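You operate a simulated robot arm through the tools that you are given. There is no shell and no other tool. Be economical: measure what you need, move in short steps, check, and stop when the job is done.

You run a simulated two-armed robot. Do the job below in one go: nothing can be reset, and whatever is moved stays where it is left.

TASK
Hold the large wheel and sand its scale off with the rough block.
Fine: the block goes back in its drawer; shut the drawer; the wheel turns a few degrees at most.

Only the result counts: the job must be done as asked and must still hold three seconds after the hand-in. Knocking over, shifting, dropping, spilling or breaking anything else fails it.

THE ROBOT
Two 7-joint arms with two-finger parallel grippers on one trunk, on a base that drives. Base frame: it is fixed to the floor where the robot stands at the start and does not move with it; the origin is under the middle of the robot, x ahead of it, y to its left, z up. Lengths are in m, angles in degrees, forces in N, time in s.
The left shoulder is at the start at [0.07, 0.163, 1.269], the right one opposite. Places, roughly: blocks drawer [0.4, -0.3, 0.6]. Payload 3.43 kg a hand.
Tool frame (each hand has its own): the origin (TCP) lies between the finger pads and is the grasp point; the fingertips stand 0.034 m ahead of it; z points along the fingers, y is the line along which they close. Largest opening 0.128 m; finger width 0.024, thickness 0.012; the body of the gripper, 0.048 by 0.13 m, starts 0.096 m behind the TCP.
Orientation is that of the tool frame in the base frame, as a unit quaternion [x, y, z, w]. With the fingers straight down and closing along the base's y, the tool's x points along the base's -x, its y along +y and its z along -z.

THE INTERFACE
- The arms move only by the tool nudge_tool. It takes "left_deltas", "right_deltas" or both (then of equal length, played together; a hand with none holds still); each is a list of rows, each a list of 7 numbers: the shift along the base's x, y, z in units of 30 mm (1.0 is 30 mm), then the turn, a rotation vector about the base's x, y, z in units of 8 degrees (1.0 is 8 degrees), then the closure, from 0 (fully open) to 1 (shut). In form: [[tx, ty, tz, rx, ry, rz, grip], ...]. A call has 1 to 20 rows; each row shifts and turns the commanded pose from where the row before left it. A call with a number of a shift or a turn outside -1 to 1 is refused whole. A row lasts 0.2 s, in which the tool goes at most 0.05 m and 8.6 degrees; a call with a longer step from one row to the next is refused whole, and so is a gripper value outside its range. A pose out of reach is approached as far as the arm can. The call stops where the force on the tool passes 40 N (or 10 N more than at its start, if that is more) or the arm is blocked; 0.2 s more then pass. Each finger travels about 0.153 m/s and halts on what it meets, pressing with about 31 N; the grip force reading is that of the motor and also rises with nothing between the fingers. The clock runs only during rows and for 0.2 s after the last one: add rows that do not move to give the fingers time. It gives the time, the measured TCP pose, the force on the tool (base axes), the opening and the grip force at its end, in the units of the frame above (readings bear some noise).
- Cameras (640 x 400 px; columns grow to the right, rows downward): "scene" is now at [0.0819, -0.0599, 1.4635]; the picture's right is [-0.88, -0.47, 0.00], its down [-0.41, 0.76, -0.50] and it looks along [0.24, -0.44, -0.86] (base axes); focal length 214 px, centre (320, 200). "left" rides on the left gripper at [0.076, 0.011, -0.16] in its tool frame; the picture's right is [-0.15, 0.99, 0.00], its down [-0.88, -0.13, -0.46] and it looks along [-0.45, -0.07, 0.89] (tool axes); focal length 234 px, centre (320, 200). "right" rides on the right gripper at [0.076, -0.011, -0.16] in its tool frame; the picture's right is [0.15, 0.99, 0.00], its down [-0.88, 0.13, -0.46] and it looks along [-0.45, 0.07, 0.89] (tool axes); focal length 234 px, centre (320, 200). There is no depth. A picture from a camera that has moved, and an enlarged one, comes with that camera's place and axes in the base frame and with its lens.
- grab_frame(camera): a new picture of that camera. It takes no simulated time.
- lift_body(by): slides the trunk up (or, below 0, down) by that many m; the arms and the scene camera ride with it, the base frame stays. It gives what a move gives, with no picture.
- steer(legs): drives the robot by 1 to 6 legs, each [ahead, left, turn to the left] in m, m and degrees, along the robot's own axes; the way and the turn of a leg run together, so that a leg with both is an arc; at most 1.5 m and 180 degrees a leg. The arms and the cameras ride along, it lands a little off, and it stops where it bumps. It gives what a move gives.
- aim_head(pan, tilt): turns the head with the scene camera to pan (to the left, within 86 degrees either way) and tilt (down, from -29 to 69), counted from straight ahead of the robot. It gives what a move gives.
- enlarge(camera, box): a new picture of the part [left, top, right, bottom] of that camera's present view, enlarged. It takes no simulated time.
- close_job(): hands the job in; it is judged then, once.

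Go step by step. Nothing tells you exact positions but the pictures and the camera data: compare them with the known pose of the tool, close in by small moves and look again before you grip or let go. The budget is 120 turns and 92 pictures, counting those below and the enlarged ones. Unless the task says otherwise, let go and move clear before handing in, and close with one line.

The tools are called after "Request:" as a command line: name --argument value ..., lists and objects as JSON in quotes. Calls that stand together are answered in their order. nudge_tool: Moves the arms, as the interface text tells. Its arguments: {"type":"object","properties":{"left_deltas":{"type":"array","items":{"type":"array","items":{"type":"number"}}},"right_deltas":{"type":"array","items":{"type":"array","items":{"type":"number"}}}},"required":[]} The other tools are called the same way: lift_body (by) slides the trunk up or down; steer (legs) drives the base; aim_head (pan, tilt) turns the head that bears the scene camera; grab_frame (camera) takes a picture; enlarge (camera, box) takes an enlarged picture of a part of a camera's view; close_job () hands the job in.

At the start:

```text
t: 0.0
left_tcp_pos: [0.636, -0.0921, 1.168]
left_orientation: [0.0, 1.0, 0.0, 0.0]
left_force: [0.3, 0.1, 0.6]
left_grip_width: 0.1279
left_gripper_force: 0.0
right_tcp_pos: [0.3596, -0.4817, 1.1847]
right_orientation: [0.0, 1.0, 0.0, 0.0]
right_force: [-0.3, 0.9, 1.0]
right_grip_width: 0.128
right_gripper_force: 0.2
trunk travel left (down, up): [-0.749, 0.191]
robot x, y, heading: [-0.0015, 0.0038, -0.3]
head pan, tilt: [-61.8, 59.7]
```

scene: 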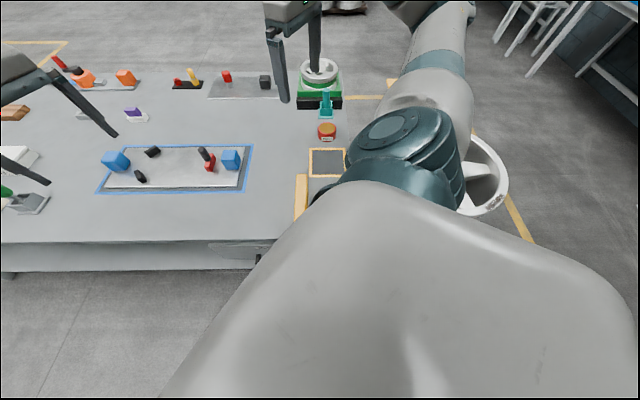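
right: 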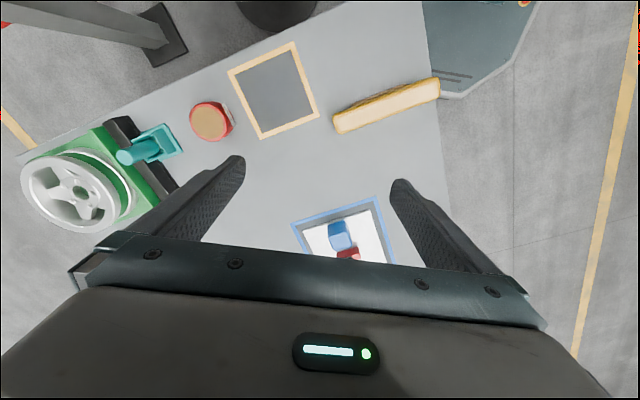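
left: 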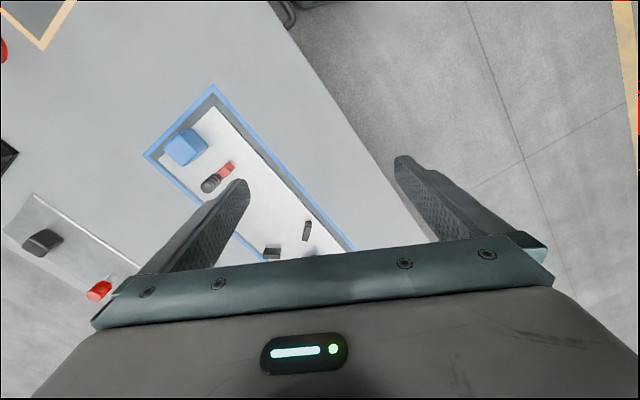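

I see a table with trays, a white wheel on a green base at the far right corner, and another larger white wheel beyond the right arm. I will look around with the head before moving.

Request:
aim_head --pan -20 --tilt 50

Request:
grab_frame --camera "scene"

Request:
aim_head --pan -80 --tilt 45

Request:
grab_frame --camera "scene"

```text
t: 1.1
left_tcp_pos: [0.6369, -0.0918, 1.168]
left_orientation: [-0.001, 1.0, 0.0, -0.001]
left_force: [-0.8, -0.2, -0.2]
left_grip_width: 0.1279
left_gripper_force: 0.1
right_tcp_pos: [0.3607, -0.4814, 1.1849]
right_orientation: [0.0, 1.0, 0.0, 0.0]
right_force: [0.2, -0.5, -0.5]
right_grip_width: 0.1282
right_gripper_force: 0.1
trunk travel left (down, up): [-0.749, 0.191]
robot x, y, heading: [-0.0055, 0.0025, -0.2]
head pan, tilt: [-20.0, 50.0]
```

```text
88 pictures are left
camera scene: at [0.1226, -0.0272, 1.4756], right [-0.34, -0.94, 0.0], down [-0.72, 0.26, -0.64], along [0.6, -0.22, -0.77], focal length 214 px, centre (320, 200)
```

scene: 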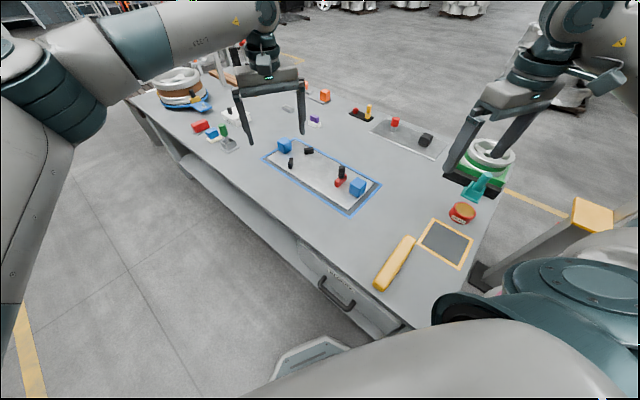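

```text
t: 2.4
left_tcp_pos: [0.636, -0.0911, 1.1677]
left_orientation: [-0.002, 1.0, 0.0, -0.001]
left_force: [0.6, -0.1, 0.9]
left_grip_width: 0.1279
left_gripper_force: 0.0
right_tcp_pos: [0.3604, -0.4814, 1.1847]
right_orientation: [-0.001, 1.0, 0.0, -0.001]
right_force: [-0.1, -0.2, -0.4]
right_grip_width: 0.1281
right_gripper_force: 0.2
trunk travel left (down, up): [-0.749, 0.191]
robot x, y, heading: [0.0015, -0.0005, 0.2]
head pan, tilt: [-80.0, 45.0]
```

```text
87 pictures are left
camera scene: at [0.0645, -0.0809, 1.4826], right [-0.98, -0.17, 0.0], down [-0.12, 0.7, -0.71], along [0.12, -0.7, -0.71], focal length 214 px, centre (320, 200)
```

scene: 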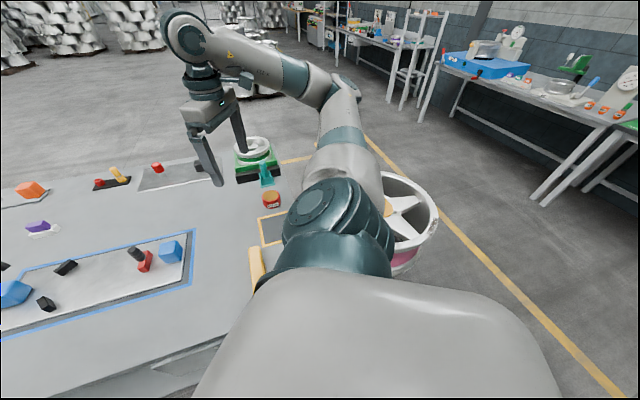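

Several wheels exist: one on the green stand, one at the far left of the bench, and one on the right near the arm. I'll look closer at each.

Request:
enlarge --camera "scene" --box '[220, 120, 460, 290]'

Request:
aim_head --pan 10 --tilt 30

Request:
grab_frame --camera "scene"

Request:
aim_head --pan -50 --tilt 50

Request:
grab_frame --camera "scene"

```text
2.35 times, centred on (340, 205) of scene
camera zoom: at [0.0645, -0.0809, 1.4826], right [-0.98, -0.17, 0.0], down [-0.12, 0.7, -0.71], along [0.12, -0.7, -0.71], focal length 505 px, centre (273, 188)
```

zoom: 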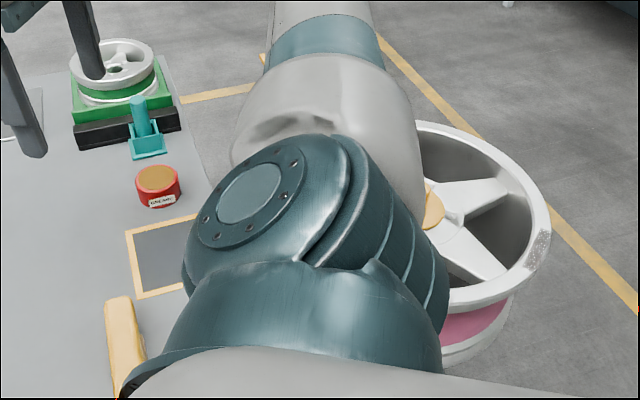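

```text
t: 4.0
left_tcp_pos: [0.637, -0.092, 1.1683]
left_orientation: [0.0, 1.0, 0.001, 0.0]
left_force: [0.5, -1.7, 0.4]
left_grip_width: 0.1281
left_gripper_force: 0.1
right_tcp_pos: [0.3609, -0.4821, 1.1856]
right_orientation: [0.001, 1.0, 0.0, 0.0]
right_force: [-0.1, 0.5, -0.1]
right_grip_width: 0.1281
right_gripper_force: 0.1
trunk travel left (down, up): [-0.749, 0.191]
robot x, y, heading: [0.0005, 0.0009, 0.1]
head pan, tilt: [10.0, 30.0]
```

```text
85 pictures are left
camera scene: at [0.1394, 0.0148, 1.5052], right [0.17, -0.98, 0.0], down [-0.49, -0.09, -0.87], along [0.85, 0.15, -0.5], focal length 214 px, centre (320, 200)
```

scene: 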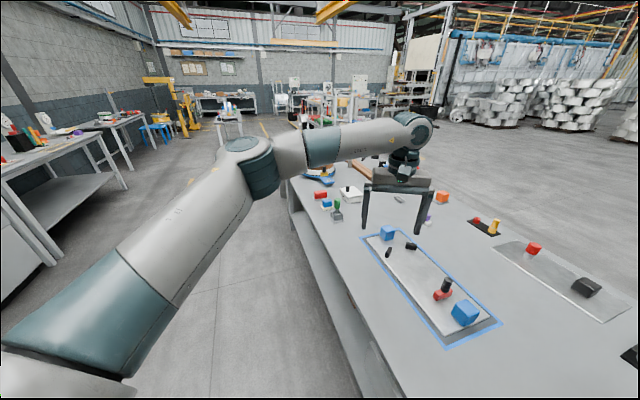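

```text
t: 5.3
left_tcp_pos: [0.6357, -0.0917, 1.1676]
left_orientation: [-0.001, 1.0, 0.0, 0.001]
left_force: [0.5, -0.4, 0.4]
left_grip_width: 0.128
left_gripper_force: 0.1
right_tcp_pos: [0.3607, -0.4799, 1.1852]
right_orientation: [0.001, 1.0, 0.0, -0.001]
right_force: [0.1, -0.1, 0.0]
right_grip_width: 0.1276
right_gripper_force: 0.1
trunk travel left (down, up): [-0.749, 0.191]
robot x, y, heading: [-0.0006, -0.0013, 0.1]
head pan, tilt: [-50.0, 50.0]
```

```text
84 pictures are left
camera scene: at [0.0999, -0.0598, 1.4757], right [-0.77, -0.64, 0.0], down [-0.49, 0.59, -0.64], along [0.41, -0.49, -0.77], focal length 214 px, centre (320, 200)
```

scene: 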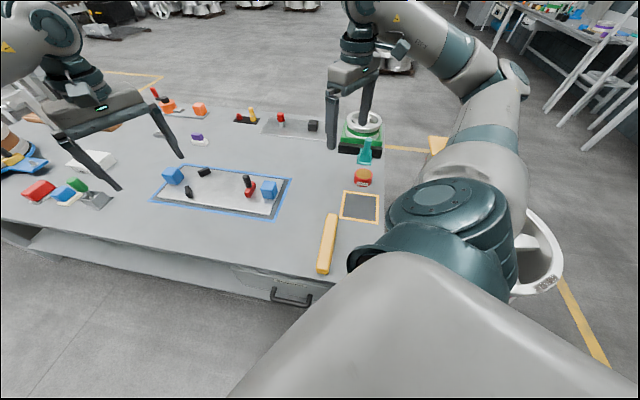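

The large wheel at the right, off the end of the bench, bears a speckled scale patch on its rim. I'll back off a little from the bench and turn to face it, with the arms high above the table.

Request:
steer --legs '[[-0.1, 0.15, 0], [0, 0, -60]]'

Request:
aim_head --pan -30 --tilt 45

Request:
grab_frame --camera "scene"

Request:
grab_frame --camera "right"

```text
t: 9.5
left_tcp_pos: [0.1358, -0.4494, 1.1677]
left_orientation: [0.503, 0.864, 0.001, 0.001]
left_force: [-0.1, 0.8, -0.2]
left_grip_width: 0.1281
left_gripper_force: 0.0
right_tcp_pos: [-0.3409, -0.4, 1.185]
right_orientation: [0.504, 0.864, 0.0, 0.001]
right_force: [0.7, -0.1, -0.3]
right_grip_width: 0.128
right_gripper_force: 0.1
trunk travel left (down, up): [-0.749, 0.191]
robot x, y, heading: [-0.1006, 0.1501, -60.5]
head pan, tilt: [-50.0, 50.0]
```

```text
t: 10.3
left_tcp_pos: [0.1335, -0.4484, 1.1665]
left_orientation: [0.503, 0.865, -0.001, 0.001]
left_force: [-0.1, -0.5, -0.6]
left_grip_width: 0.1281
left_gripper_force: 0.0
right_tcp_pos: [-0.3418, -0.4003, 1.1852]
right_orientation: [0.505, 0.863, 0.0, 0.0]
right_force: [-0.7, 1.3, 0.0]
right_grip_width: 0.1283
right_gripper_force: 0.0
trunk travel left (down, up): [-0.749, 0.191]
robot x, y, heading: [-0.1007, 0.1485, -60.8]
head pan, tilt: [-30.0, 45.0]
```

```text
83 pictures are left
camera scene: at [-0.0759, 0.0243, 1.4826], right [-1.0, 0.01, 0.0], down [0.01, 0.71, -0.71], along [-0.01, -0.71, -0.71], focal length 214 px, centre (320, 200)
```

scene: 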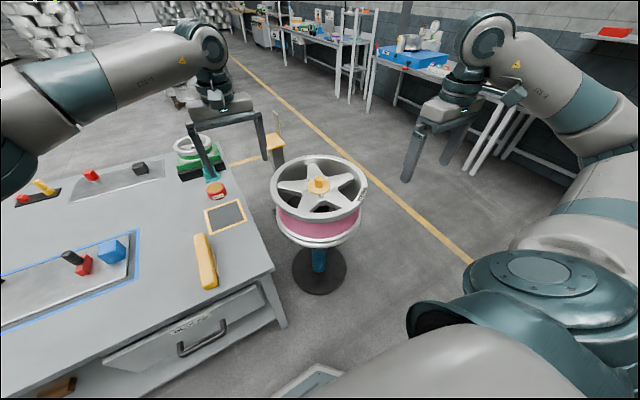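

```text
82 pictures are left
camera right: at [-0.3895, -0.34, 1.3448], right [0.79, 0.61, 0.0], down [0.55, -0.7, 0.46], along [0.28, -0.36, -0.89], focal length 234 px, centre (320, 200)
```

right: 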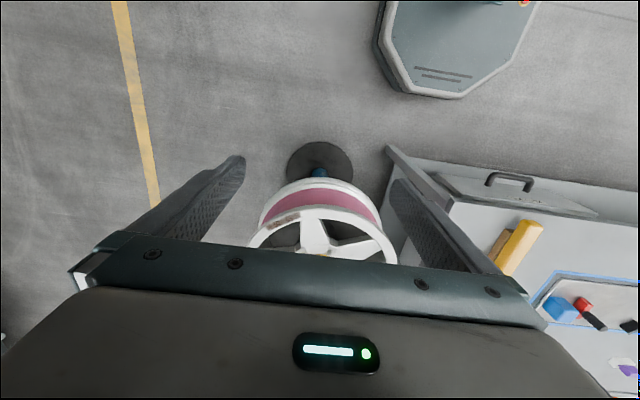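

Now the pedestal wheel and drawer are visible. Zoom on each.

Request:
enlarge --camera "scene" --box '[255, 140, 385, 221]'

Request:
enlarge --camera "scene" --box '[90, 260, 300, 391]'

Request:
enlarge --camera "right" --box '[220, 130, 440, 268]'

```text
4.92 times, centred on (320, 180) of scene
camera zoom: at [-0.0759, 0.0243, 1.4826], right [-1.0, 0.01, 0.0], down [0.01, 0.71, -0.71], along [-0.01, -0.71, -0.71], focal length 1056 px, centre (320, 296)
```

zoom: 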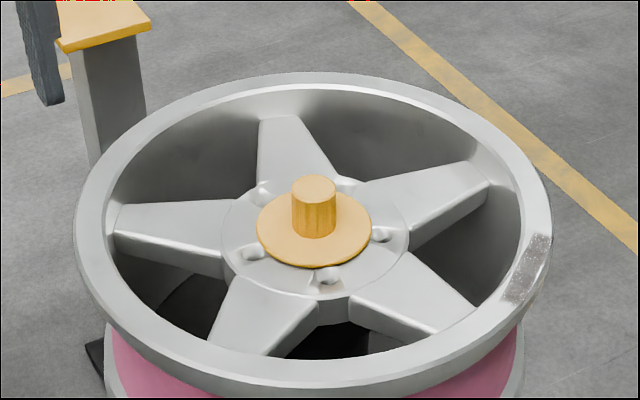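

```text
3.05 times, centred on (195, 326) of scene
camera zoom: at [-0.0759, 0.0243, 1.4826], right [-1.0, 0.01, 0.0], down [0.01, 0.71, -0.71], along [-0.01, -0.71, -0.71], focal length 654 px, centre (701, -182)
```

zoom: 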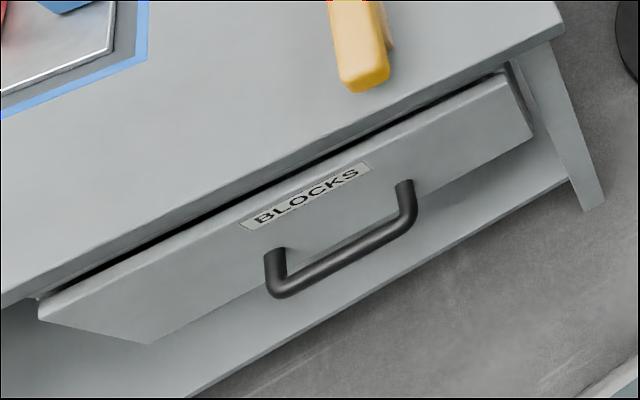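

```text
2.90 times, centred on (330, 199) of right
camera zoom: at [-0.3895, -0.34, 1.3448], right [0.79, 0.61, 0.0], down [0.55, -0.7, 0.46], along [0.28, -0.36, -0.89], focal length 679 px, centre (291, 203)
```

zoom: 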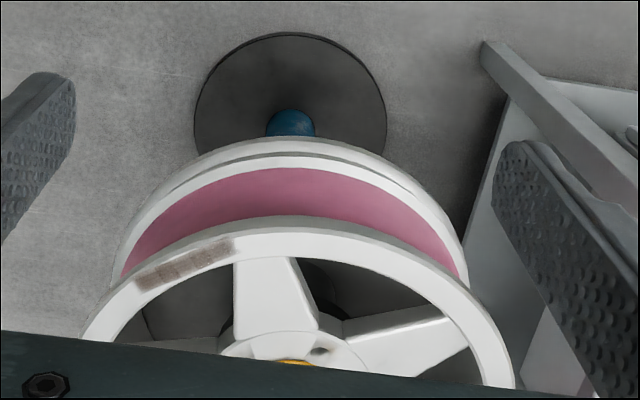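

The scale patch sits on the wheel's top rim flange at about (-0.27, -0.64, 0.85) with the wheel axis near (-0.08, -0.69). The drawer handle is near (0.365, -0.17, 0.53), with the bench front running about 30° off x. I'll move in front of the drawer to open it.

Request:
steer --legs '[[-0.17, 0.31, 0]]'

Request:
aim_head --pan -5 --tilt 55

Request:
grab_frame --camera "scene"

Request:
grab_frame --camera "right"

```text
t: 12.6
left_tcp_pos: [0.3195, -0.1465, 1.1669]
left_orientation: [0.502, 0.865, 0.0, 0.0]
left_force: [0.1, -0.6, 0.2]
left_grip_width: 0.1279
left_gripper_force: 0.2
right_tcp_pos: [-0.1557, -0.1011, 1.1843]
right_orientation: [0.503, 0.864, 0.001, -0.002]
right_force: [-0.5, 0.2, -0.4]
right_grip_width: 0.128
right_gripper_force: 0.2
trunk travel left (down, up): [-0.749, 0.191]
robot x, y, heading: [0.0872, 0.4515, -60.5]
head pan, tilt: [-30.0, 45.0]
```

```text
t: 13.5
left_tcp_pos: [0.3187, -0.1474, 1.1682]
left_orientation: [0.502, 0.865, 0.0, 0.0]
left_force: [0.2, 0.5, 0.2]
left_grip_width: 0.1279
left_gripper_force: 0.1
right_tcp_pos: [-0.1557, -0.1002, 1.185]
right_orientation: [0.503, 0.864, -0.001, 0.0]
right_force: [-0.1, 0.2, 0.5]
right_grip_width: 0.128
right_gripper_force: 0.1
trunk travel left (down, up): [-0.749, 0.191]
robot x, y, heading: [0.0876, 0.4524, -60.6]
head pan, tilt: [-5.0, 55.0]
```

```text
78 pictures are left
camera scene: at [0.139, 0.3414, 1.4692], right [-0.91, -0.42, 0.0], down [-0.34, 0.74, -0.57], along [0.24, -0.52, -0.82], focal length 214 px, centre (320, 200)
```

scene: 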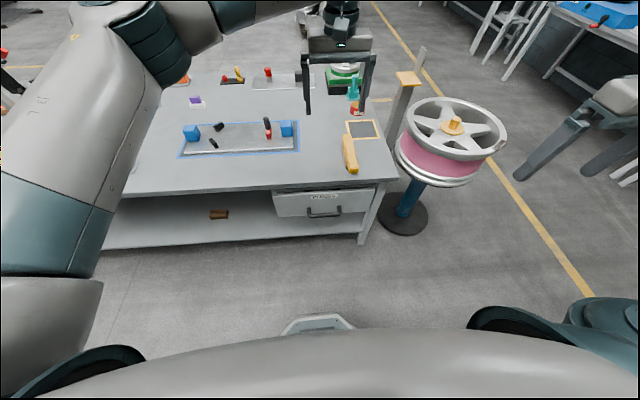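

```text
77 pictures are left
camera right: at [-0.2042, -0.0395, 1.3447], right [0.79, 0.62, 0.0], down [0.55, -0.7, 0.46], along [0.28, -0.36, -0.89], focal length 234 px, centre (320, 200)
```

right: 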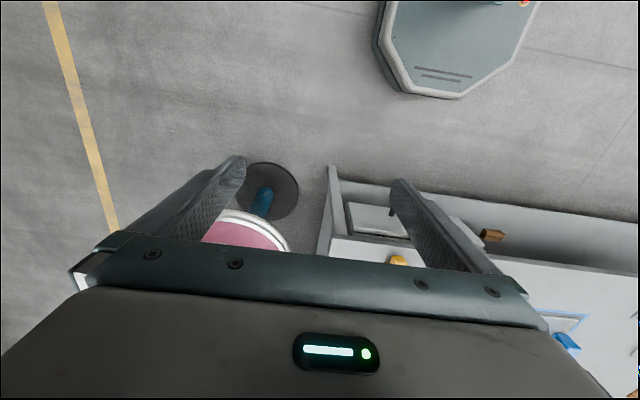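

The bench top is at about z 0.76 and the handle near (0.355, -0.167, 0.56). I'll move the left arm out of the way and bring the right hand above the handle.

Request:
nudge_tool --left_deltas '[[0.9, 0.5, 0, 0, 0, 0, 0], [0.9, 0.5, 0, 0, 0, 0, 0], [0.9, 0.5, 0, 0, 0, 0, 0], [0.9, 0.5, 0, 0, 0, 0, 0], [0.9, 0.5, 0, 0, 0, 0, 0], [0.9, 0.5, 0, 0, 0, 0, 0], [0.9, 0.5, 0, 0, 0, 0, 0], [0.9, 0.5, 0, 0, 0, 0, 0], [0.9, 0.5, 0, 0, 0, 0, 0], [0.9, 0.5, 0, 0, 0, 0, 0], [0.9, 0.5, 0, 0, 0, 0, 0], [0, 0, 0, 0, 0, 0, 0], [0, 0, 0, 0, 0, 0, 0], [0, 0, 0, 0, 0, 0, 0], [0, 0, 0, 0, 0, 0, 0], [0, 0, 0, 0, 0, 0, 0], [0, 0, 0, 0, 0, 0, 0], [0, 0, 0, 0, 0, 0, 0]]' --right_deltas '[[0.92, -0.074, -0.583, 0, 0, 0, 0.5], [0.92, -0.074, -0.583, 0, 0, 0, 0.5], [0.92, -0.074, -0.583, 0, 0, 0, 0.5], [0.92, -0.074, -0.583, 0, 0, 0, 0.5], [0.92, -0.074, -0.583, 0, 0, 0, 0.5], [0.92, -0.074, -0.583, 0, 0, 0, 0.5], [0.92, -0.074, -0.583, 0, 0, 0, 0.5], [0.92, -0.074, -0.583, 0, 0, 0, 0.5], [0.92, -0.074, -0.583, 0, 0, 0, 0.5], [0.92, -0.074, -0.583, 0, 0, 0, 0.5], [0.92, -0.074, -0.583, 0, 0, 0, 0.5], [0.92, -0.074, -0.583, 0, 0, 0, 0.5], [0.92, -0.074, -0.583, 0, 0, 0, 0.5], [0.92, -0.074, -0.583, 0, 0, 0, 0.5], [0.92, -0.074, -0.583, 0, 0, 0, 0.5], [0.92, -0.074, -0.583, 0, 0, 0, 0.5], [0.92, -0.074, -0.583, 0, 0, 0, 0.5], [0.92, -0.074, -0.583, 0, 0, 0, 0.5]]'

Request:
grab_frame --camera "right"

Request:
grab_frame --camera "scene"

```text
t: 17.3
left_tcp_pos: [0.6179, 0.0194, 1.1676]
left_orientation: [0.502, 0.865, -0.001, -0.001]
left_force: [1.1, -0.7, -0.9]
left_grip_width: 0.128
left_gripper_force: 0.0
right_tcp_pos: [0.3413, -0.1402, 0.8687]
right_orientation: [0.502, 0.865, -0.001, 0.0]
right_force: [-0.1, -0.3, -0.5]
right_grip_width: 0.0639
right_gripper_force: 0.1
trunk travel left (down, up): [-0.749, 0.191]
robot x, y, heading: [0.088, 0.4502, -60.4]
head pan, tilt: [-5.0, 55.0]
```

```text
76 pictures are left
camera right: at [0.2936, -0.0796, 1.0293], right [0.79, 0.62, 0.0], down [0.55, -0.7, 0.46], along [0.28, -0.36, -0.89], focal length 234 px, centre (320, 200)
```

right: 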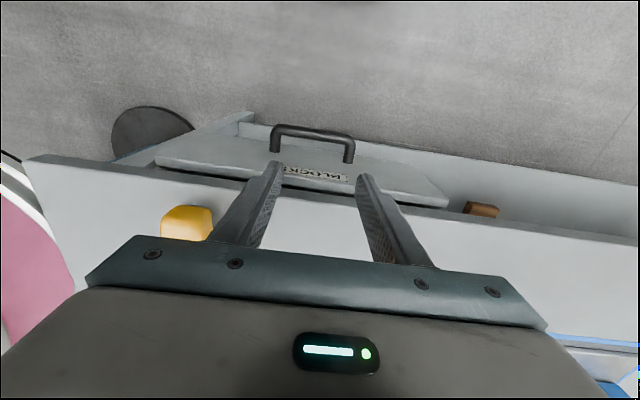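

```text
75 pictures are left
camera scene: at [0.1409, 0.3416, 1.4691], right [-0.91, -0.42, 0.0], down [-0.34, 0.74, -0.57], along [0.24, -0.52, -0.82], focal length 214 px, centre (320, 200)
```

scene: 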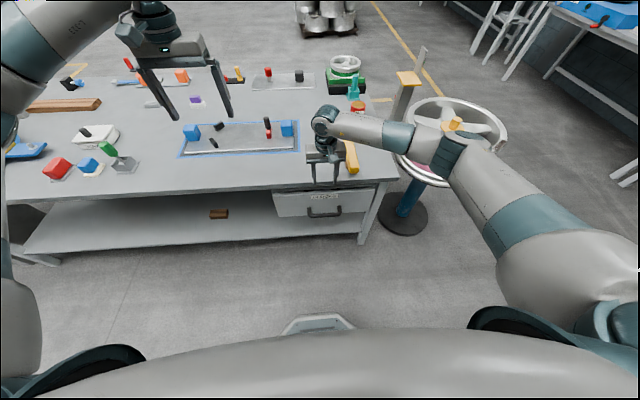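

The handle bar is about (0.343, -0.159, 0.60), standing ~4 cm off the drawer face. I'll turn the right hand so its fingers close vertically around the bar: yaw first, then pitch.

Request:
nudge_tool --right_deltas '[[-0.3, 0.5, 0.3, 0, 0, -1, 0.5], [-0.3, 0.5, 0.3, 0, 0, -1, 0.5], [-0.3, 0.5, 0, 0, 0, -1, 0.5], [-0.3, 0.5, 0, 0, 0, -1, 0.5], [0, 0, 0, 0, 0, -1, 0.5], [0, 0, 0, 0, 0, -1, 0.5], [0, 0, 0, 0, 0, -1, 0.5], [0, 0, 0, 0, 0, -1, 0.5], [0, 0, 0, 0, 0, -1, 0.5], [0, 0, 0, 0, 0, -1, 0.5], [0, 0, 0, 0, 0, -1, 0.5]]'

Request:
nudge_tool --right_deltas '[[0, 0, 0, -0.87, -0.49, 0, 0.5], [0, 0, 0, -0.87, -0.49, 0, 0.5], [0, 0, 0, -0.87, -0.49, 0, 0.5], [0, 0, 0, -0.87, -0.49, 0, 0.5], [0, 0, 0, -0.87, -0.49, 0, 0.5], [0, 0, 0, -0.87, -0.49, 0, 0.5], [0, 0, 0, -0.87, -0.49, 0, 0.5], [0, 0, 0, 0, 0, 0, 0.5]]'

Request:
grab_frame --camera "scene"

```text
t: 19.7
left_tcp_pos: [0.6166, 0.0181, 1.1697]
left_orientation: [0.502, 0.865, -0.001, -0.001]
left_force: [-0.5, -0.2, 0.0]
left_grip_width: 0.1279
left_gripper_force: 0.1
right_tcp_pos: [0.3049, -0.0793, 0.8875]
right_orientation: [0.963, 0.271, 0.001, 0.0]
right_force: [0.8, -0.3, -0.1]
right_grip_width: 0.064
right_gripper_force: 0.0
trunk travel left (down, up): [-0.749, 0.191]
robot x, y, heading: [0.0832, 0.4469, -60.6]
head pan, tilt: [-5.0, 55.0]
```

```text
t: 21.5
left_tcp_pos: [0.6123, 0.0152, 1.1696]
left_orientation: [0.503, 0.864, 0.001, 0.002]
left_force: [0.3, -0.8, 0.2]
left_grip_width: 0.1282
left_gripper_force: 0.0
right_tcp_pos: [0.301, -0.0807, 0.8882]
right_orientation: [0.85, 0.239, 0.112, 0.456]
right_force: [-0.4, 0.7, 0.0]
right_grip_width: 0.0641
right_gripper_force: 0.1
trunk travel left (down, up): [-0.749, 0.191]
robot x, y, heading: [0.0861, 0.4518, -60.4]
head pan, tilt: [-5.0, 55.0]
```

```text
74 pictures are left
camera scene: at [0.1345, 0.3391, 1.4692], right [-0.91, -0.42, 0.0], down [-0.34, 0.75, -0.57], along [0.24, -0.52, -0.82], focal length 214 px, centre (320, 200)
```

scene: 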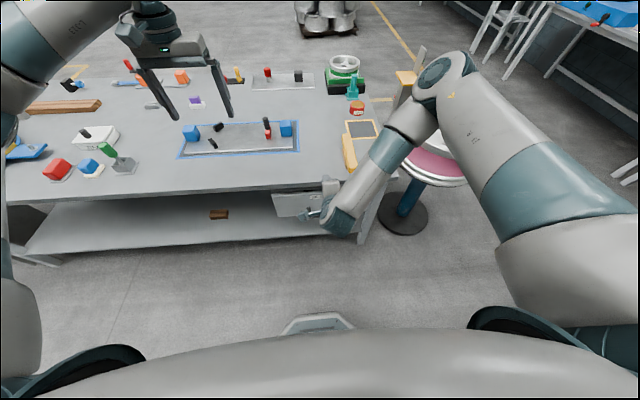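

The pose worked, with the elbow high above everything. I'll go straight down in front of the handle and look.

Request:
nudge_tool --right_deltas '[[0, 0, -1, 0, 0, 0, 0.5], [0, 0, -1, 0, 0, 0, 0.5], [0, 0, -1, 0, 0, 0, 0.5], [0, 0, -1, 0, 0, 0, 0.5], [0, 0, -1, 0, 0, 0, 0.5], [0, 0, -1, 0, 0, 0, 0.5], [0, 0, -1, 0, 0, 0, 0.5], [0, 0, -1, 0, 0, 0, 0.5], [0, 0, -0.5, 0, 0, 0, 0.5]]'

Request:
grab_frame --camera "right"

Request:
grab_frame --camera "scene"

```text
t: 23.5
left_tcp_pos: [0.6172, 0.0184, 1.1691]
left_orientation: [0.503, 0.864, 0.0, 0.0]
left_force: [-0.6, 0.3, 0.1]
left_grip_width: 0.128
left_gripper_force: 0.0
right_tcp_pos: [0.3958, -0.0427, 0.6988]
right_orientation: [0.851, 0.24, 0.106, 0.454]
right_force: [0.7, -0.5, 0.5]
right_grip_width: 0.0642
right_gripper_force: 0.1
right hand out of reach, approached as far as the arm can: row 2, 3, 4, 5, 6, 7, 8, 9
trunk travel left (down, up): [-0.749, 0.191]
robot x, y, heading: [0.082, 0.4505, -60.6]
head pan, tilt: [-5.0, 55.0]
```

```text
73 pictures are left
camera right: at [0.3949, 0.1164, 0.7775], right [0.44, -0.4, 0.81], down [-0.9, -0.17, 0.4], along [-0.02, -0.9, -0.43], focal length 234 px, centre (320, 200)
```

right: 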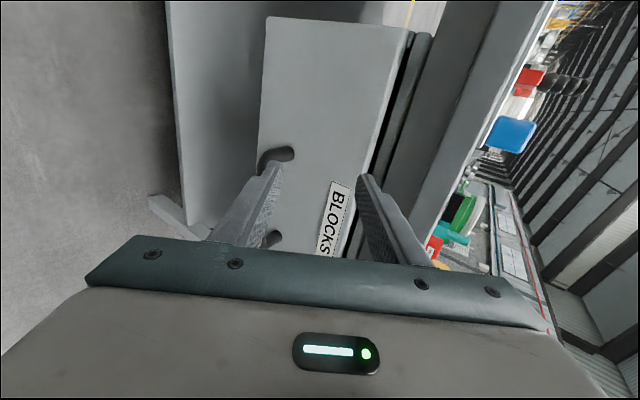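

```text
72 pictures are left
camera scene: at [0.1398, 0.3418, 1.4692], right [-0.91, -0.42, 0.0], down [-0.34, 0.74, -0.57], along [0.24, -0.52, -0.82], focal length 214 px, centre (320, 200)
```

scene: 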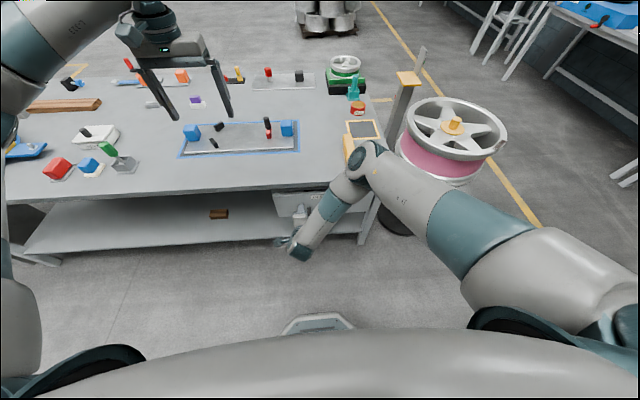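

The arm runs out of reach low down in this posture, so I'll raise the hand back to the good posture and lower the trunk instead.

Request:
nudge_tool --right_deltas '[[0, 0, 1, 0, 0, 0, 0.5], [0, 0, 1, 0, 0, 0, 0.5], [0, 0, 1, 0, 0, 0, 0.5], [0, 0, 1, 0, 0, 0, 0.5], [0, 0, 1, 0, 0, 0, 0.5], [0, 0, 1, 0, 0, 0, 0.5], [0, 0, 1, 0, 0, 0, 0.5], [0, 0, 1, 0, 0, 0, 0.5], [0, 0, 0.5, 0, 0, 0, 0.5]]'

```text
t: 25.5
left_tcp_pos: [0.6174, 0.0177, 1.1685]
left_orientation: [0.502, 0.865, 0.0, 0.001]
left_force: [0.2, 0.3, -0.4]
left_grip_width: 0.1281
left_gripper_force: 0.0
right_tcp_pos: [0.3938, -0.0422, 0.9539]
right_orientation: [0.85, 0.24, 0.111, 0.456]
right_force: [-0.6, 0.9, -0.6]
right_grip_width: 0.0641
right_gripper_force: 0.2
trunk travel left (down, up): [-0.749, 0.191]
robot x, y, heading: [0.081, 0.4512, -60.5]
head pan, tilt: [-5.0, 55.0]
```

Request:
nudge_tool --right_deltas '[[-0.7, -0.3, -0.45, 0, 0, 0, 0.5], [-0.7, -0.3, -0.45, 0, 0, 0, 0.5], [-0.7, -0.3, -0.45, 0, 0, 0, 0.5], [-0.7, -0.3, -0.45, 0, 0, 0, 0.5], [-0.3, -0.1, -0.4, 0, 0, 0, 0.5]]' --left_deltas '[[0, 0, 1, 0, 0, 0, 0], [0, 0, 1, 0, 0, 0, 0], [0, 0, 1, 0, 0, 0, 0], [0, 0, 1, 0, 0, 0, 0], [0, 0, 1, 0, 0, 0, 0]]'

Request:
lift_body --by -0.26

Request:
grab_frame --camera "right"

Request:
grab_frame --camera "scene"

```text
t: 26.7
left_tcp_pos: [0.6187, 0.0175, 1.3167]
left_orientation: [0.502, 0.865, -0.001, 0.0]
left_force: [0.1, 0.3, -0.2]
left_grip_width: 0.1278
left_gripper_force: 0.1
right_tcp_pos: [0.303, -0.081, 0.8882]
right_orientation: [0.85, 0.24, 0.11, 0.456]
right_force: [-0.9, -0.7, 1.4]
right_grip_width: 0.0642
right_gripper_force: 0.0
trunk travel left (down, up): [-0.749, 0.191]
robot x, y, heading: [0.0854, 0.4542, -60.5]
head pan, tilt: [-5.0, 55.0]
```

```text
t: 29.4
left_tcp_pos: [0.617, 0.0174, 1.0553]
left_orientation: [0.502, 0.865, -0.001, 0.001]
left_force: [0.6, 0.5, 0.3]
left_grip_width: 0.128
left_gripper_force: 0.0
right_tcp_pos: [0.3025, -0.0812, 0.6275]
right_orientation: [0.85, 0.24, 0.111, 0.455]
right_force: [0.2, -0.1, 0.8]
right_grip_width: 0.0638
right_gripper_force: 0.0
trunk travel left (down, up): [-0.489, 0.451]
robot x, y, heading: [0.0832, 0.4508, -60.4]
head pan, tilt: [-5.0, 55.0]
```

```text
71 pictures are left
camera right: at [0.2987, 0.0783, 0.7059], right [0.43, -0.39, 0.81], down [-0.9, -0.18, 0.39], along [-0.01, -0.9, -0.43], focal length 234 px, centre (320, 200)
```

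right: 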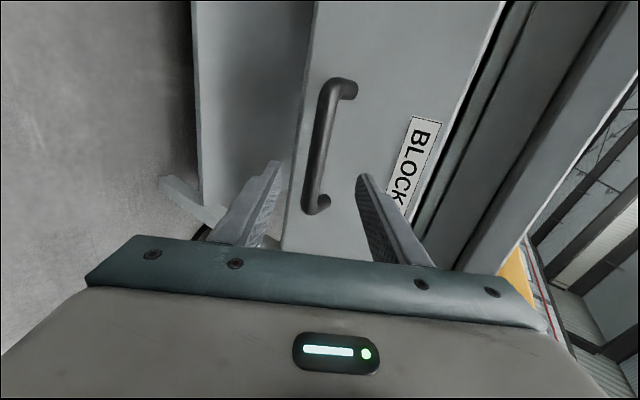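

```text
70 pictures are left
camera scene: at [0.1393, 0.3419, 1.2092], right [-0.91, -0.42, 0.0], down [-0.34, 0.74, -0.57], along [0.24, -0.52, -0.82], focal length 214 px, centre (320, 200)
```

scene: 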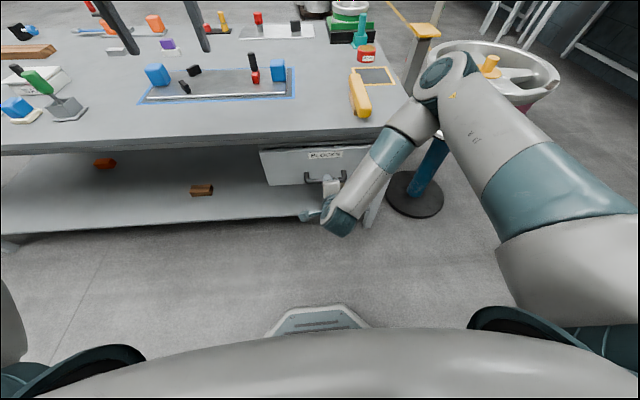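

The handle is right along the tool axis, about 0.11 m ahead. Advance partway and check.

Request:
nudge_tool --right_deltas '[[0.28, -0.48, -0.37, 0, 0, 0, 0.58], [0.28, -0.48, -0.37, 0, 0, 0, 0.58], [0.28, -0.48, -0.37, 0, 0, 0, 0.58], [0, 0, 0, 0, 0, 0, 0.58]]'

Request:
grab_frame --camera "right"

```text
t: 30.4
left_tcp_pos: [0.6188, 0.0181, 1.0571]
left_orientation: [0.502, 0.865, 0.0, 0.001]
left_force: [-0.1, -0.2, 0.0]
left_grip_width: 0.1278
left_gripper_force: 0.1
right_tcp_pos: [0.3276, -0.1242, 0.593]
right_orientation: [0.85, 0.24, 0.11, 0.456]
right_force: [0.5, -1.0, 0.5]
right_grip_width: 0.0541
right_gripper_force: 0.2
trunk travel left (down, up): [-0.489, 0.451]
robot x, y, heading: [0.085, 0.4497, -60.4]
head pan, tilt: [-5.0, 55.0]
```

```text
69 pictures are left
camera right: at [0.3236, 0.0357, 0.6716], right [0.43, -0.39, 0.81], down [-0.9, -0.18, 0.39], along [-0.01, -0.9, -0.43], focal length 234 px, centre (320, 200)
```

right: 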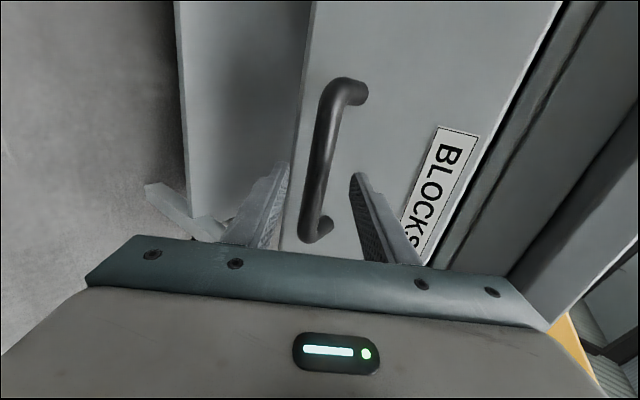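

Bar lies centred between the fingertips; advance about 4 cm and grip.

Request:
nudge_tool --right_deltas '[[0.2, -0.34, -0.26, 0, 0, 0, 0.58], [0.2, -0.34, -0.26, 0, 0, 0, 0.58], [0.1, -0.17, -0.13, 0, 0, 0, 0.58], [0, 0, 0, 0, 0, 0, 1], [0, 0, 0, 0, 0, 0, 1], [0, 0, 0, 0, 0, 0, 1]]'

Request:
grab_frame --camera "right"

```text
t: 31.8
left_tcp_pos: [0.6173, 0.0169, 1.0547]
left_orientation: [0.502, 0.865, 0.0, 0.0]
left_force: [0.3, 0.1, -0.5]
left_grip_width: 0.1279
left_gripper_force: 0.0
right_tcp_pos: [0.3431, -0.1467, 0.5716]
right_orientation: [0.853, 0.24, 0.107, 0.451]
right_force: [-6.5, 12.0, -17.8]
right_grip_width: 0.0227
right_gripper_force: 45.0
trunk travel left (down, up): [-0.489, 0.451]
robot x, y, heading: [0.0853, 0.4511, -60.5]
head pan, tilt: [-5.0, 55.0]
```

```text
68 pictures are left
camera right: at [0.3406, 0.0106, 0.6517], right [0.44, -0.4, 0.81], down [-0.9, -0.18, 0.4], along [-0.01, -0.9, -0.44], focal length 234 px, centre (320, 200)
```

right: 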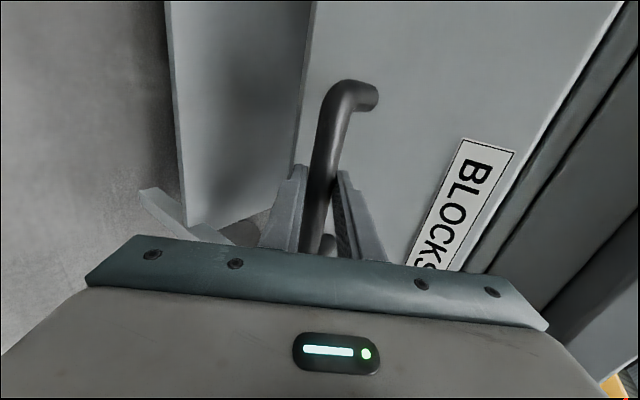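

The bar is gripped (2.3 cm). Pull the drawer toward the robot.

Request:
nudge_tool --right_deltas '[[-0.49, 0.87, 0, 0, 0, 0, 1], [-0.49, 0.87, 0, 0, 0, 0, 1], [-0.49, 0.87, 0, 0, 0, 0, 1], [-0.49, 0.87, 0, 0, 0, 0, 1], [-0.49, 0.87, 0, 0, 0, 0, 1], [-0.49, 0.87, 0, 0, 0, 0, 1], [-0.49, 0.87, 0, 0, 0, 0, 1]]'

Request:
grab_frame --camera "scene"

```text
t: 32.4
left_tcp_pos: [0.618, 0.0163, 1.0567]
left_orientation: [0.502, 0.865, -0.001, 0.0]
left_force: [-0.1, -0.5, -0.6]
left_grip_width: 0.1279
left_gripper_force: 0.2
right_tcp_pos: [0.313, -0.0925, 0.5724]
right_orientation: [0.856, 0.239, 0.102, 0.447]
right_force: [-4.9, 3.5, -14.8]
right_grip_width: 0.0226
right_gripper_force: 45.4
right hand out of reach, approached as far as the arm can: row 1, 3
trunk travel left (down, up): [-0.489, 0.451]
robot x, y, heading: [0.0829, 0.4522, -60.5]
head pan, tilt: [-5.0, 55.0]
stopped in row 3 (right hand): the force on the tool passed its limit (the readings are from after the stop); the commanded pose is now the measured one
```

```text
67 pictures are left
camera scene: at [0.139, 0.3414, 1.2095], right [-0.91, -0.42, 0.0], down [-0.34, 0.75, -0.57], along [0.24, -0.52, -0.82], focal length 214 px, centre (320, 200)
```

scene: 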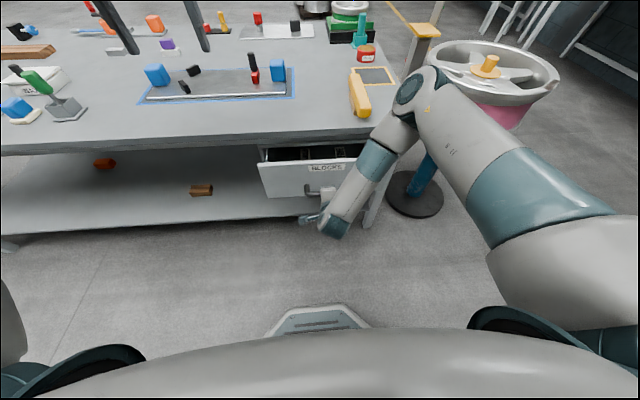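

The drawer slides, with dark blocks inside. The arm is near its limit, so I'll drive back while holding the handle.

Request:
steer --legs '[[-0.14, 0, 0]]'

Request:
grab_frame --camera "scene"

```text
t: 33.8
left_tcp_pos: [0.5497, 0.1344, 1.0542]
left_orientation: [0.503, 0.864, 0.001, -0.001]
left_force: [0.3, -0.1, -0.2]
left_grip_width: 0.128
left_gripper_force: 0.0
right_tcp_pos: [0.2472, 0.0261, 0.5723]
right_orientation: [0.855, 0.24, 0.104, 0.448]
right_force: [13.5, 6.1, -33.5]
right_grip_width: 0.0224
right_gripper_force: 44.8
trunk travel left (down, up): [-0.489, 0.451]
robot x, y, heading: [0.0161, 0.5718, -60.5]
head pan, tilt: [-5.0, 55.0]
```

```text
66 pictures are left
camera scene: at [0.0729, 0.4593, 1.2087], right [-0.91, -0.41, 0.0], down [-0.34, 0.75, -0.57], along [0.24, -0.52, -0.82], focal length 214 px, centre (320, 200)
```

scene: 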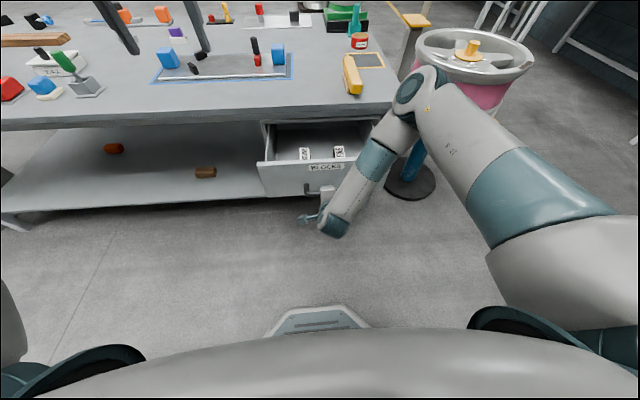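

Request:
enlarge --camera "scene" --box '[250, 115, 390, 203]'

```text
4.55 times, centred on (320, 159) of scene
camera zoom: at [0.0729, 0.4593, 1.2087], right [-0.91, -0.41, 0.0], down [-0.34, 0.75, -0.57], along [0.24, -0.52, -0.82], focal length 975 px, centre (320, 386)
```

zoom: 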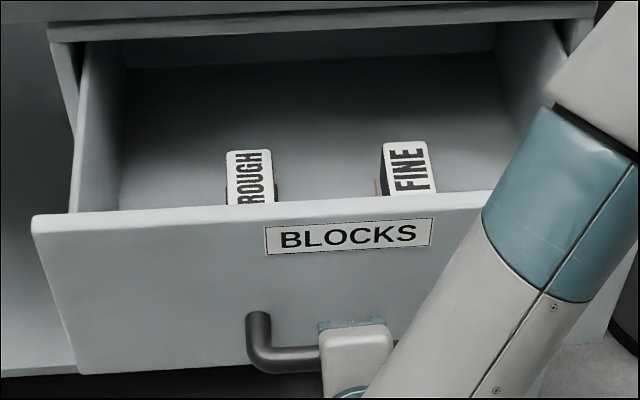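

The ROUGH block is the left one, FINE the right; they still lie close to the bench edge, so I'll pull a little more.

Request:
steer --legs '[[-0.07, 0, 0]]'

Request:
enlarge --camera "scene" --box '[240, 95, 400, 195]'

```text
t: 34.8
left_tcp_pos: [0.5163, 0.1953, 1.0551]
left_orientation: [0.503, 0.864, 0.0, -0.001]
left_force: [0.4, 0.4, -0.1]
left_grip_width: 0.1282
left_gripper_force: 0.1
right_tcp_pos: [0.2132, 0.0873, 0.5722]
right_orientation: [0.856, 0.239, 0.104, 0.447]
right_force: [7.2, 3.9, -23.2]
right_grip_width: 0.0225
right_gripper_force: 45.0
trunk travel left (down, up): [-0.489, 0.451]
robot x, y, heading: [-0.0214, 0.6293, -60.5]
head pan, tilt: [-5.0, 55.0]
```

```text
4.00 times, centred on (320, 145) of scene
camera zoom: at [0.0383, 0.5202, 1.2089], right [-0.91, -0.41, 0.0], down [-0.34, 0.75, -0.57], along [0.24, -0.52, -0.82], focal length 858 px, centre (320, 420)
```

zoom: 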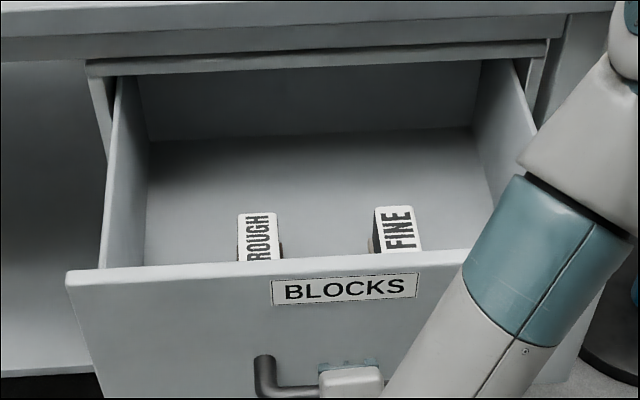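

The drawer is open about 27 cm. Release the handle, back the hand off and raise it.

Request:
nudge_tool --right_deltas '[[0, 0, 0, 0, 0, 0, 0.5], [0, 0, 0, 0, 0, 0, 0.5], [-0.41, 0.72, 0.5, 0, 0, 0, 0.5], [-0.41, 0.72, 0.5, 0, 0, 0, 0.5], [-0.41, 0.72, 0.5, 0, 0, 0, 0.5], [0, 0, 1, 0, 0, 0, 0.5], [0, 0, 1, 0, 0, 0, 0.5], [0, 0, 1, 0, 0, 0, 0.5], [0, 0, 1, 0, 0, 0, 0.5], [0, 0, 1, 0, 0, 0, 0.5], [0, 0, 1, 0, 0, 0, 0.5], [0, 0, 1, 0, 0, 0, 0.5], [0, 0, 1, 0, 0, 0, 0.5], [0, 0, 1, 0, 0, 0, 0.5], [0, 0, 1, 0, 0, 0, 0.5]]'

Request:
nudge_tool --right_deltas '[[0, 0, 0, 0.87, 0.49, 0, 0.5], [0, 0, 0, 0.87, 0.49, 0, 0.5], [0, 0, 0, 0.87, 0.49, 0, 0.5], [0, 0, 0, 0.87, 0.49, 0, 0.5], [0, 0, 0, 0.87, 0.49, 0, 0.5], [0, 0, 0, 0.87, 0.49, 0, 0.5], [0, 0, 0, 0.87, 0.49, 0, 0.5], [0, 0, 0, 0, 0, 1, 0.5], [0, 0, 0, 0, 0, 1, 0.5], [0, 0, 0, 0, 0, 1, 0.5], [0, 0, 0, 0, 0, 1, 0.5], [0, 0, 0, 0, 0, 1, 0.5], [0, 0, 0, 0, 0, 1, 0.5], [0, 0, 0, 0, 0, 1, 0.5], [0, 0, 0, 0, 0, 1, 0.5], [0, 0, 0, 0, 0, 1, 0.5], [0, 0, 0, 0, 0, 1, 0.5], [0, 0, 0, 0, 0, 1, 0.5]]'

Request:
grab_frame --camera "scene"

```text
t: 38.0
left_tcp_pos: [0.5145, 0.1966, 1.0564]
left_orientation: [0.503, 0.864, 0.0, 0.001]
left_force: [0.0, -0.1, -0.1]
left_grip_width: 0.1281
left_gripper_force: 0.0
right_tcp_pos: [0.1812, 0.1492, 0.9185]
right_orientation: [0.855, 0.239, 0.104, 0.448]
right_force: [0.4, -0.1, -0.1]
right_grip_width: 0.0638
right_gripper_force: 0.1
right hand out of reach, approached as far as the arm can: row 12
trunk travel left (down, up): [-0.489, 0.451]
robot x, y, heading: [-0.0174, 0.6303, -60.6]
head pan, tilt: [-5.0, 55.0]
```

```text
t: 41.8
left_tcp_pos: [0.5147, 0.1948, 1.0552]
left_orientation: [0.503, 0.864, -0.001, 0.001]
left_force: [0.4, 0.3, 0.0]
left_grip_width: 0.128
left_gripper_force: 0.1
right_tcp_pos: [0.1806, 0.1495, 0.9165]
right_orientation: [0.503, 0.864, -0.01, -0.002]
right_force: [0.0, 0.4, 0.1]
right_grip_width: 0.0642
right_gripper_force: 0.0
trunk travel left (down, up): [-0.489, 0.451]
robot x, y, heading: [-0.0149, 0.6271, -60.6]
head pan, tilt: [-5.0, 55.0]
```

```text
63 pictures are left
camera scene: at [0.0375, 0.5211, 1.2092], right [-0.91, -0.41, 0.0], down [-0.34, 0.75, -0.57], along [0.24, -0.52, -0.82], focal length 214 px, centre (320, 200)
```

scene: 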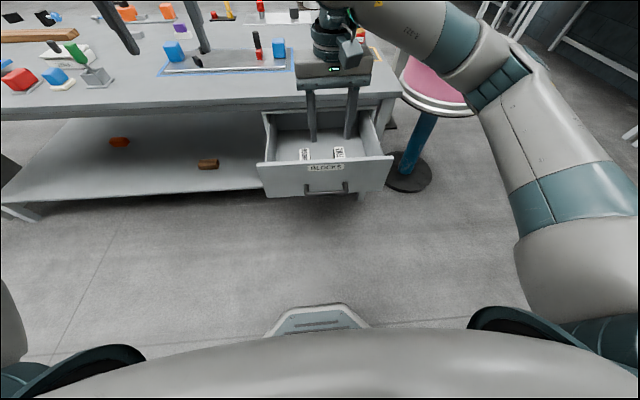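

Request:
steer --legs '[[0.22, 0.08, 0]]'

Request:
grab_frame --camera "right"

Request:
grab_frame --camera "scene"

```text
t: 43.5
left_tcp_pos: [0.6914, 0.0423, 1.056]
left_orientation: [0.504, 0.864, 0.001, 0.0]
left_force: [0.7, 0.6, -0.5]
left_grip_width: 0.1279
left_gripper_force: 0.1
right_tcp_pos: [0.357, -0.0022, 0.9169]
right_orientation: [0.503, 0.864, -0.011, -0.001]
right_force: [-0.6, 0.2, 0.1]
right_grip_width: 0.0643
right_gripper_force: 0.1
trunk travel left (down, up): [-0.489, 0.451]
robot x, y, heading: [0.1599, 0.4803, -60.7]
head pan, tilt: [-5.0, 55.0]
```

```text
62 pictures are left
camera right: at [0.3106, 0.0607, 1.077], right [0.79, 0.61, -0.02], down [0.55, -0.69, 0.46], along [0.27, -0.37, -0.89], focal length 234 px, centre (320, 200)
```

right: 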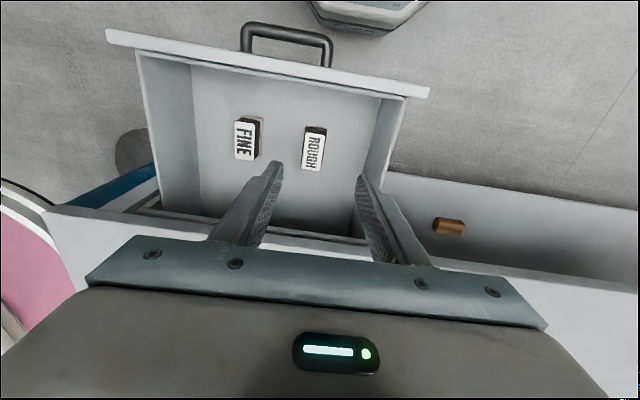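

```text
61 pictures are left
camera scene: at [0.2135, 0.3688, 1.2091], right [-0.91, -0.41, 0.0], down [-0.34, 0.75, -0.57], along [0.24, -0.52, -0.82], focal length 214 px, centre (320, 200)
```

scene: 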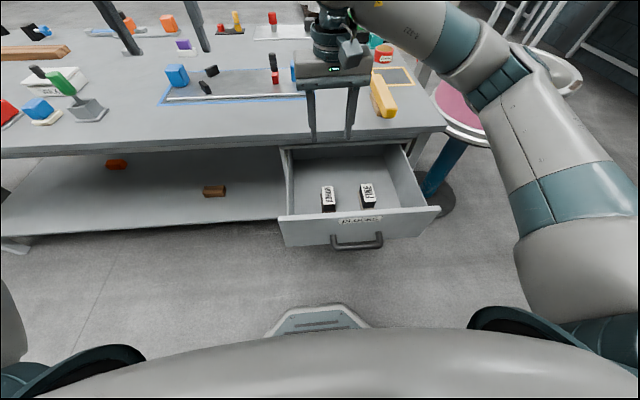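

Request:
enlarge --camera "right" --box '[200, 90, 360, 190]'

Request:
enlarge --camera "scene" --box '[280, 150, 440, 250]'

```text
4.00 times, centred on (280, 140) of right
camera zoom: at [0.3106, 0.0607, 1.077], right [0.79, 0.61, -0.02], down [0.55, -0.69, 0.46], along [0.27, -0.37, -0.89], focal length 937 px, centre (480, 440)
```

zoom: 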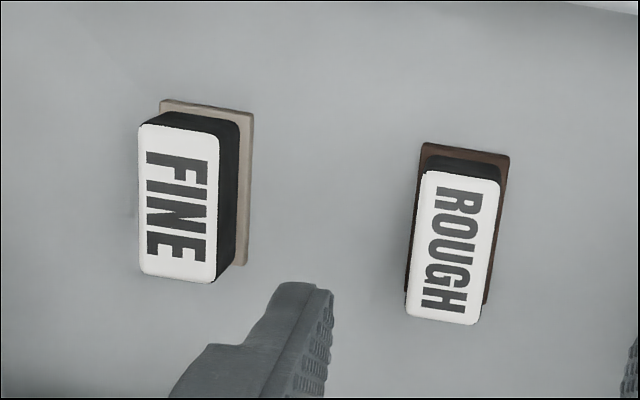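

```text
4.00 times, centred on (360, 200) of scene
camera zoom: at [0.2135, 0.3688, 1.2091], right [-0.91, -0.41, 0.0], down [-0.34, 0.75, -0.57], along [0.24, -0.52, -0.82], focal length 858 px, centre (160, 200)
```

zoom: 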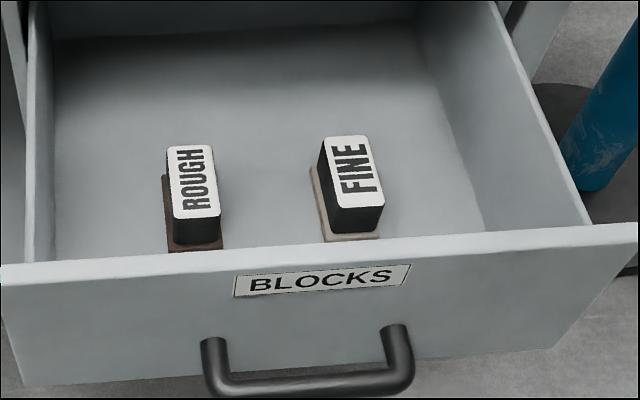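

The ROUGH block's label top is at about (0.379, -0.062, 0.58), aligned with the hand. Move over it and partway down.

Request:
nudge_tool --right_deltas '[[0.25, -0.67, -0.5, 0, 0, 0, 0.3], [0.25, -0.67, -0.5, 0, 0, 0, 0.3], [0.23, -0.67, -0.5, 0, 0, 0, 0.3], [0, 0, -1, 0, 0, 0, 0.3], [0, 0, -1, 0, 0, 0, 0.3], [0, 0, -1, 0, 0, 0, 0.3], [0, 0, -1, 0, 0, 0, 0.3], [0, 0, -1, 0, 0, 0, 0.3], [0, 0, -1, 0, 0, 0, 0.3], [0, 0, -1, 0, 0, 0, 0.3]]'

Request:
grab_frame --camera "right"

Request:
grab_frame --camera "scene"

```text
t: 45.7
left_tcp_pos: [0.6905, 0.0431, 1.0567]
left_orientation: [0.504, 0.864, 0.0, 0.001]
left_force: [-0.1, -0.4, 0.3]
left_grip_width: 0.128
left_gripper_force: 0.0
right_tcp_pos: [0.3766, -0.0633, 0.662]
right_orientation: [0.503, 0.864, -0.011, -0.003]
right_force: [-0.9, 1.1, -0.1]
right_grip_width: 0.0895
right_gripper_force: 0.0
trunk travel left (down, up): [-0.489, 0.451]
robot x, y, heading: [0.1571, 0.4783, -60.4]
head pan, tilt: [-5.0, 55.0]
```

```text
58 pictures are left
camera right: at [0.3307, 0.0002, 0.8218], right [0.79, 0.61, -0.02], down [0.55, -0.69, 0.46], along [0.27, -0.37, -0.89], focal length 234 px, centre (320, 200)
```

right: 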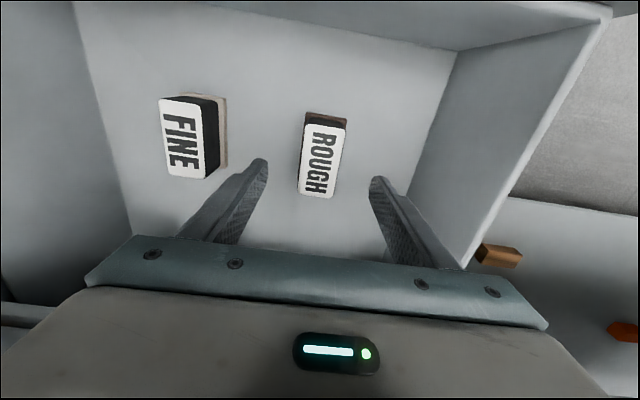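

```text
57 pictures are left
camera scene: at [0.213, 0.3689, 1.2091], right [-0.91, -0.41, 0.0], down [-0.34, 0.75, -0.57], along [0.24, -0.52, -0.82], focal length 214 px, centre (320, 200)
```

scene: 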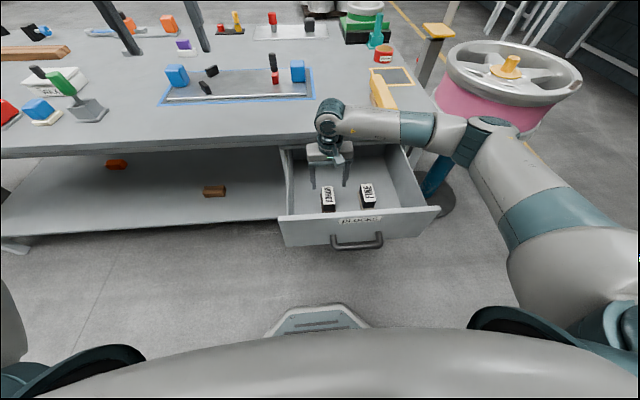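

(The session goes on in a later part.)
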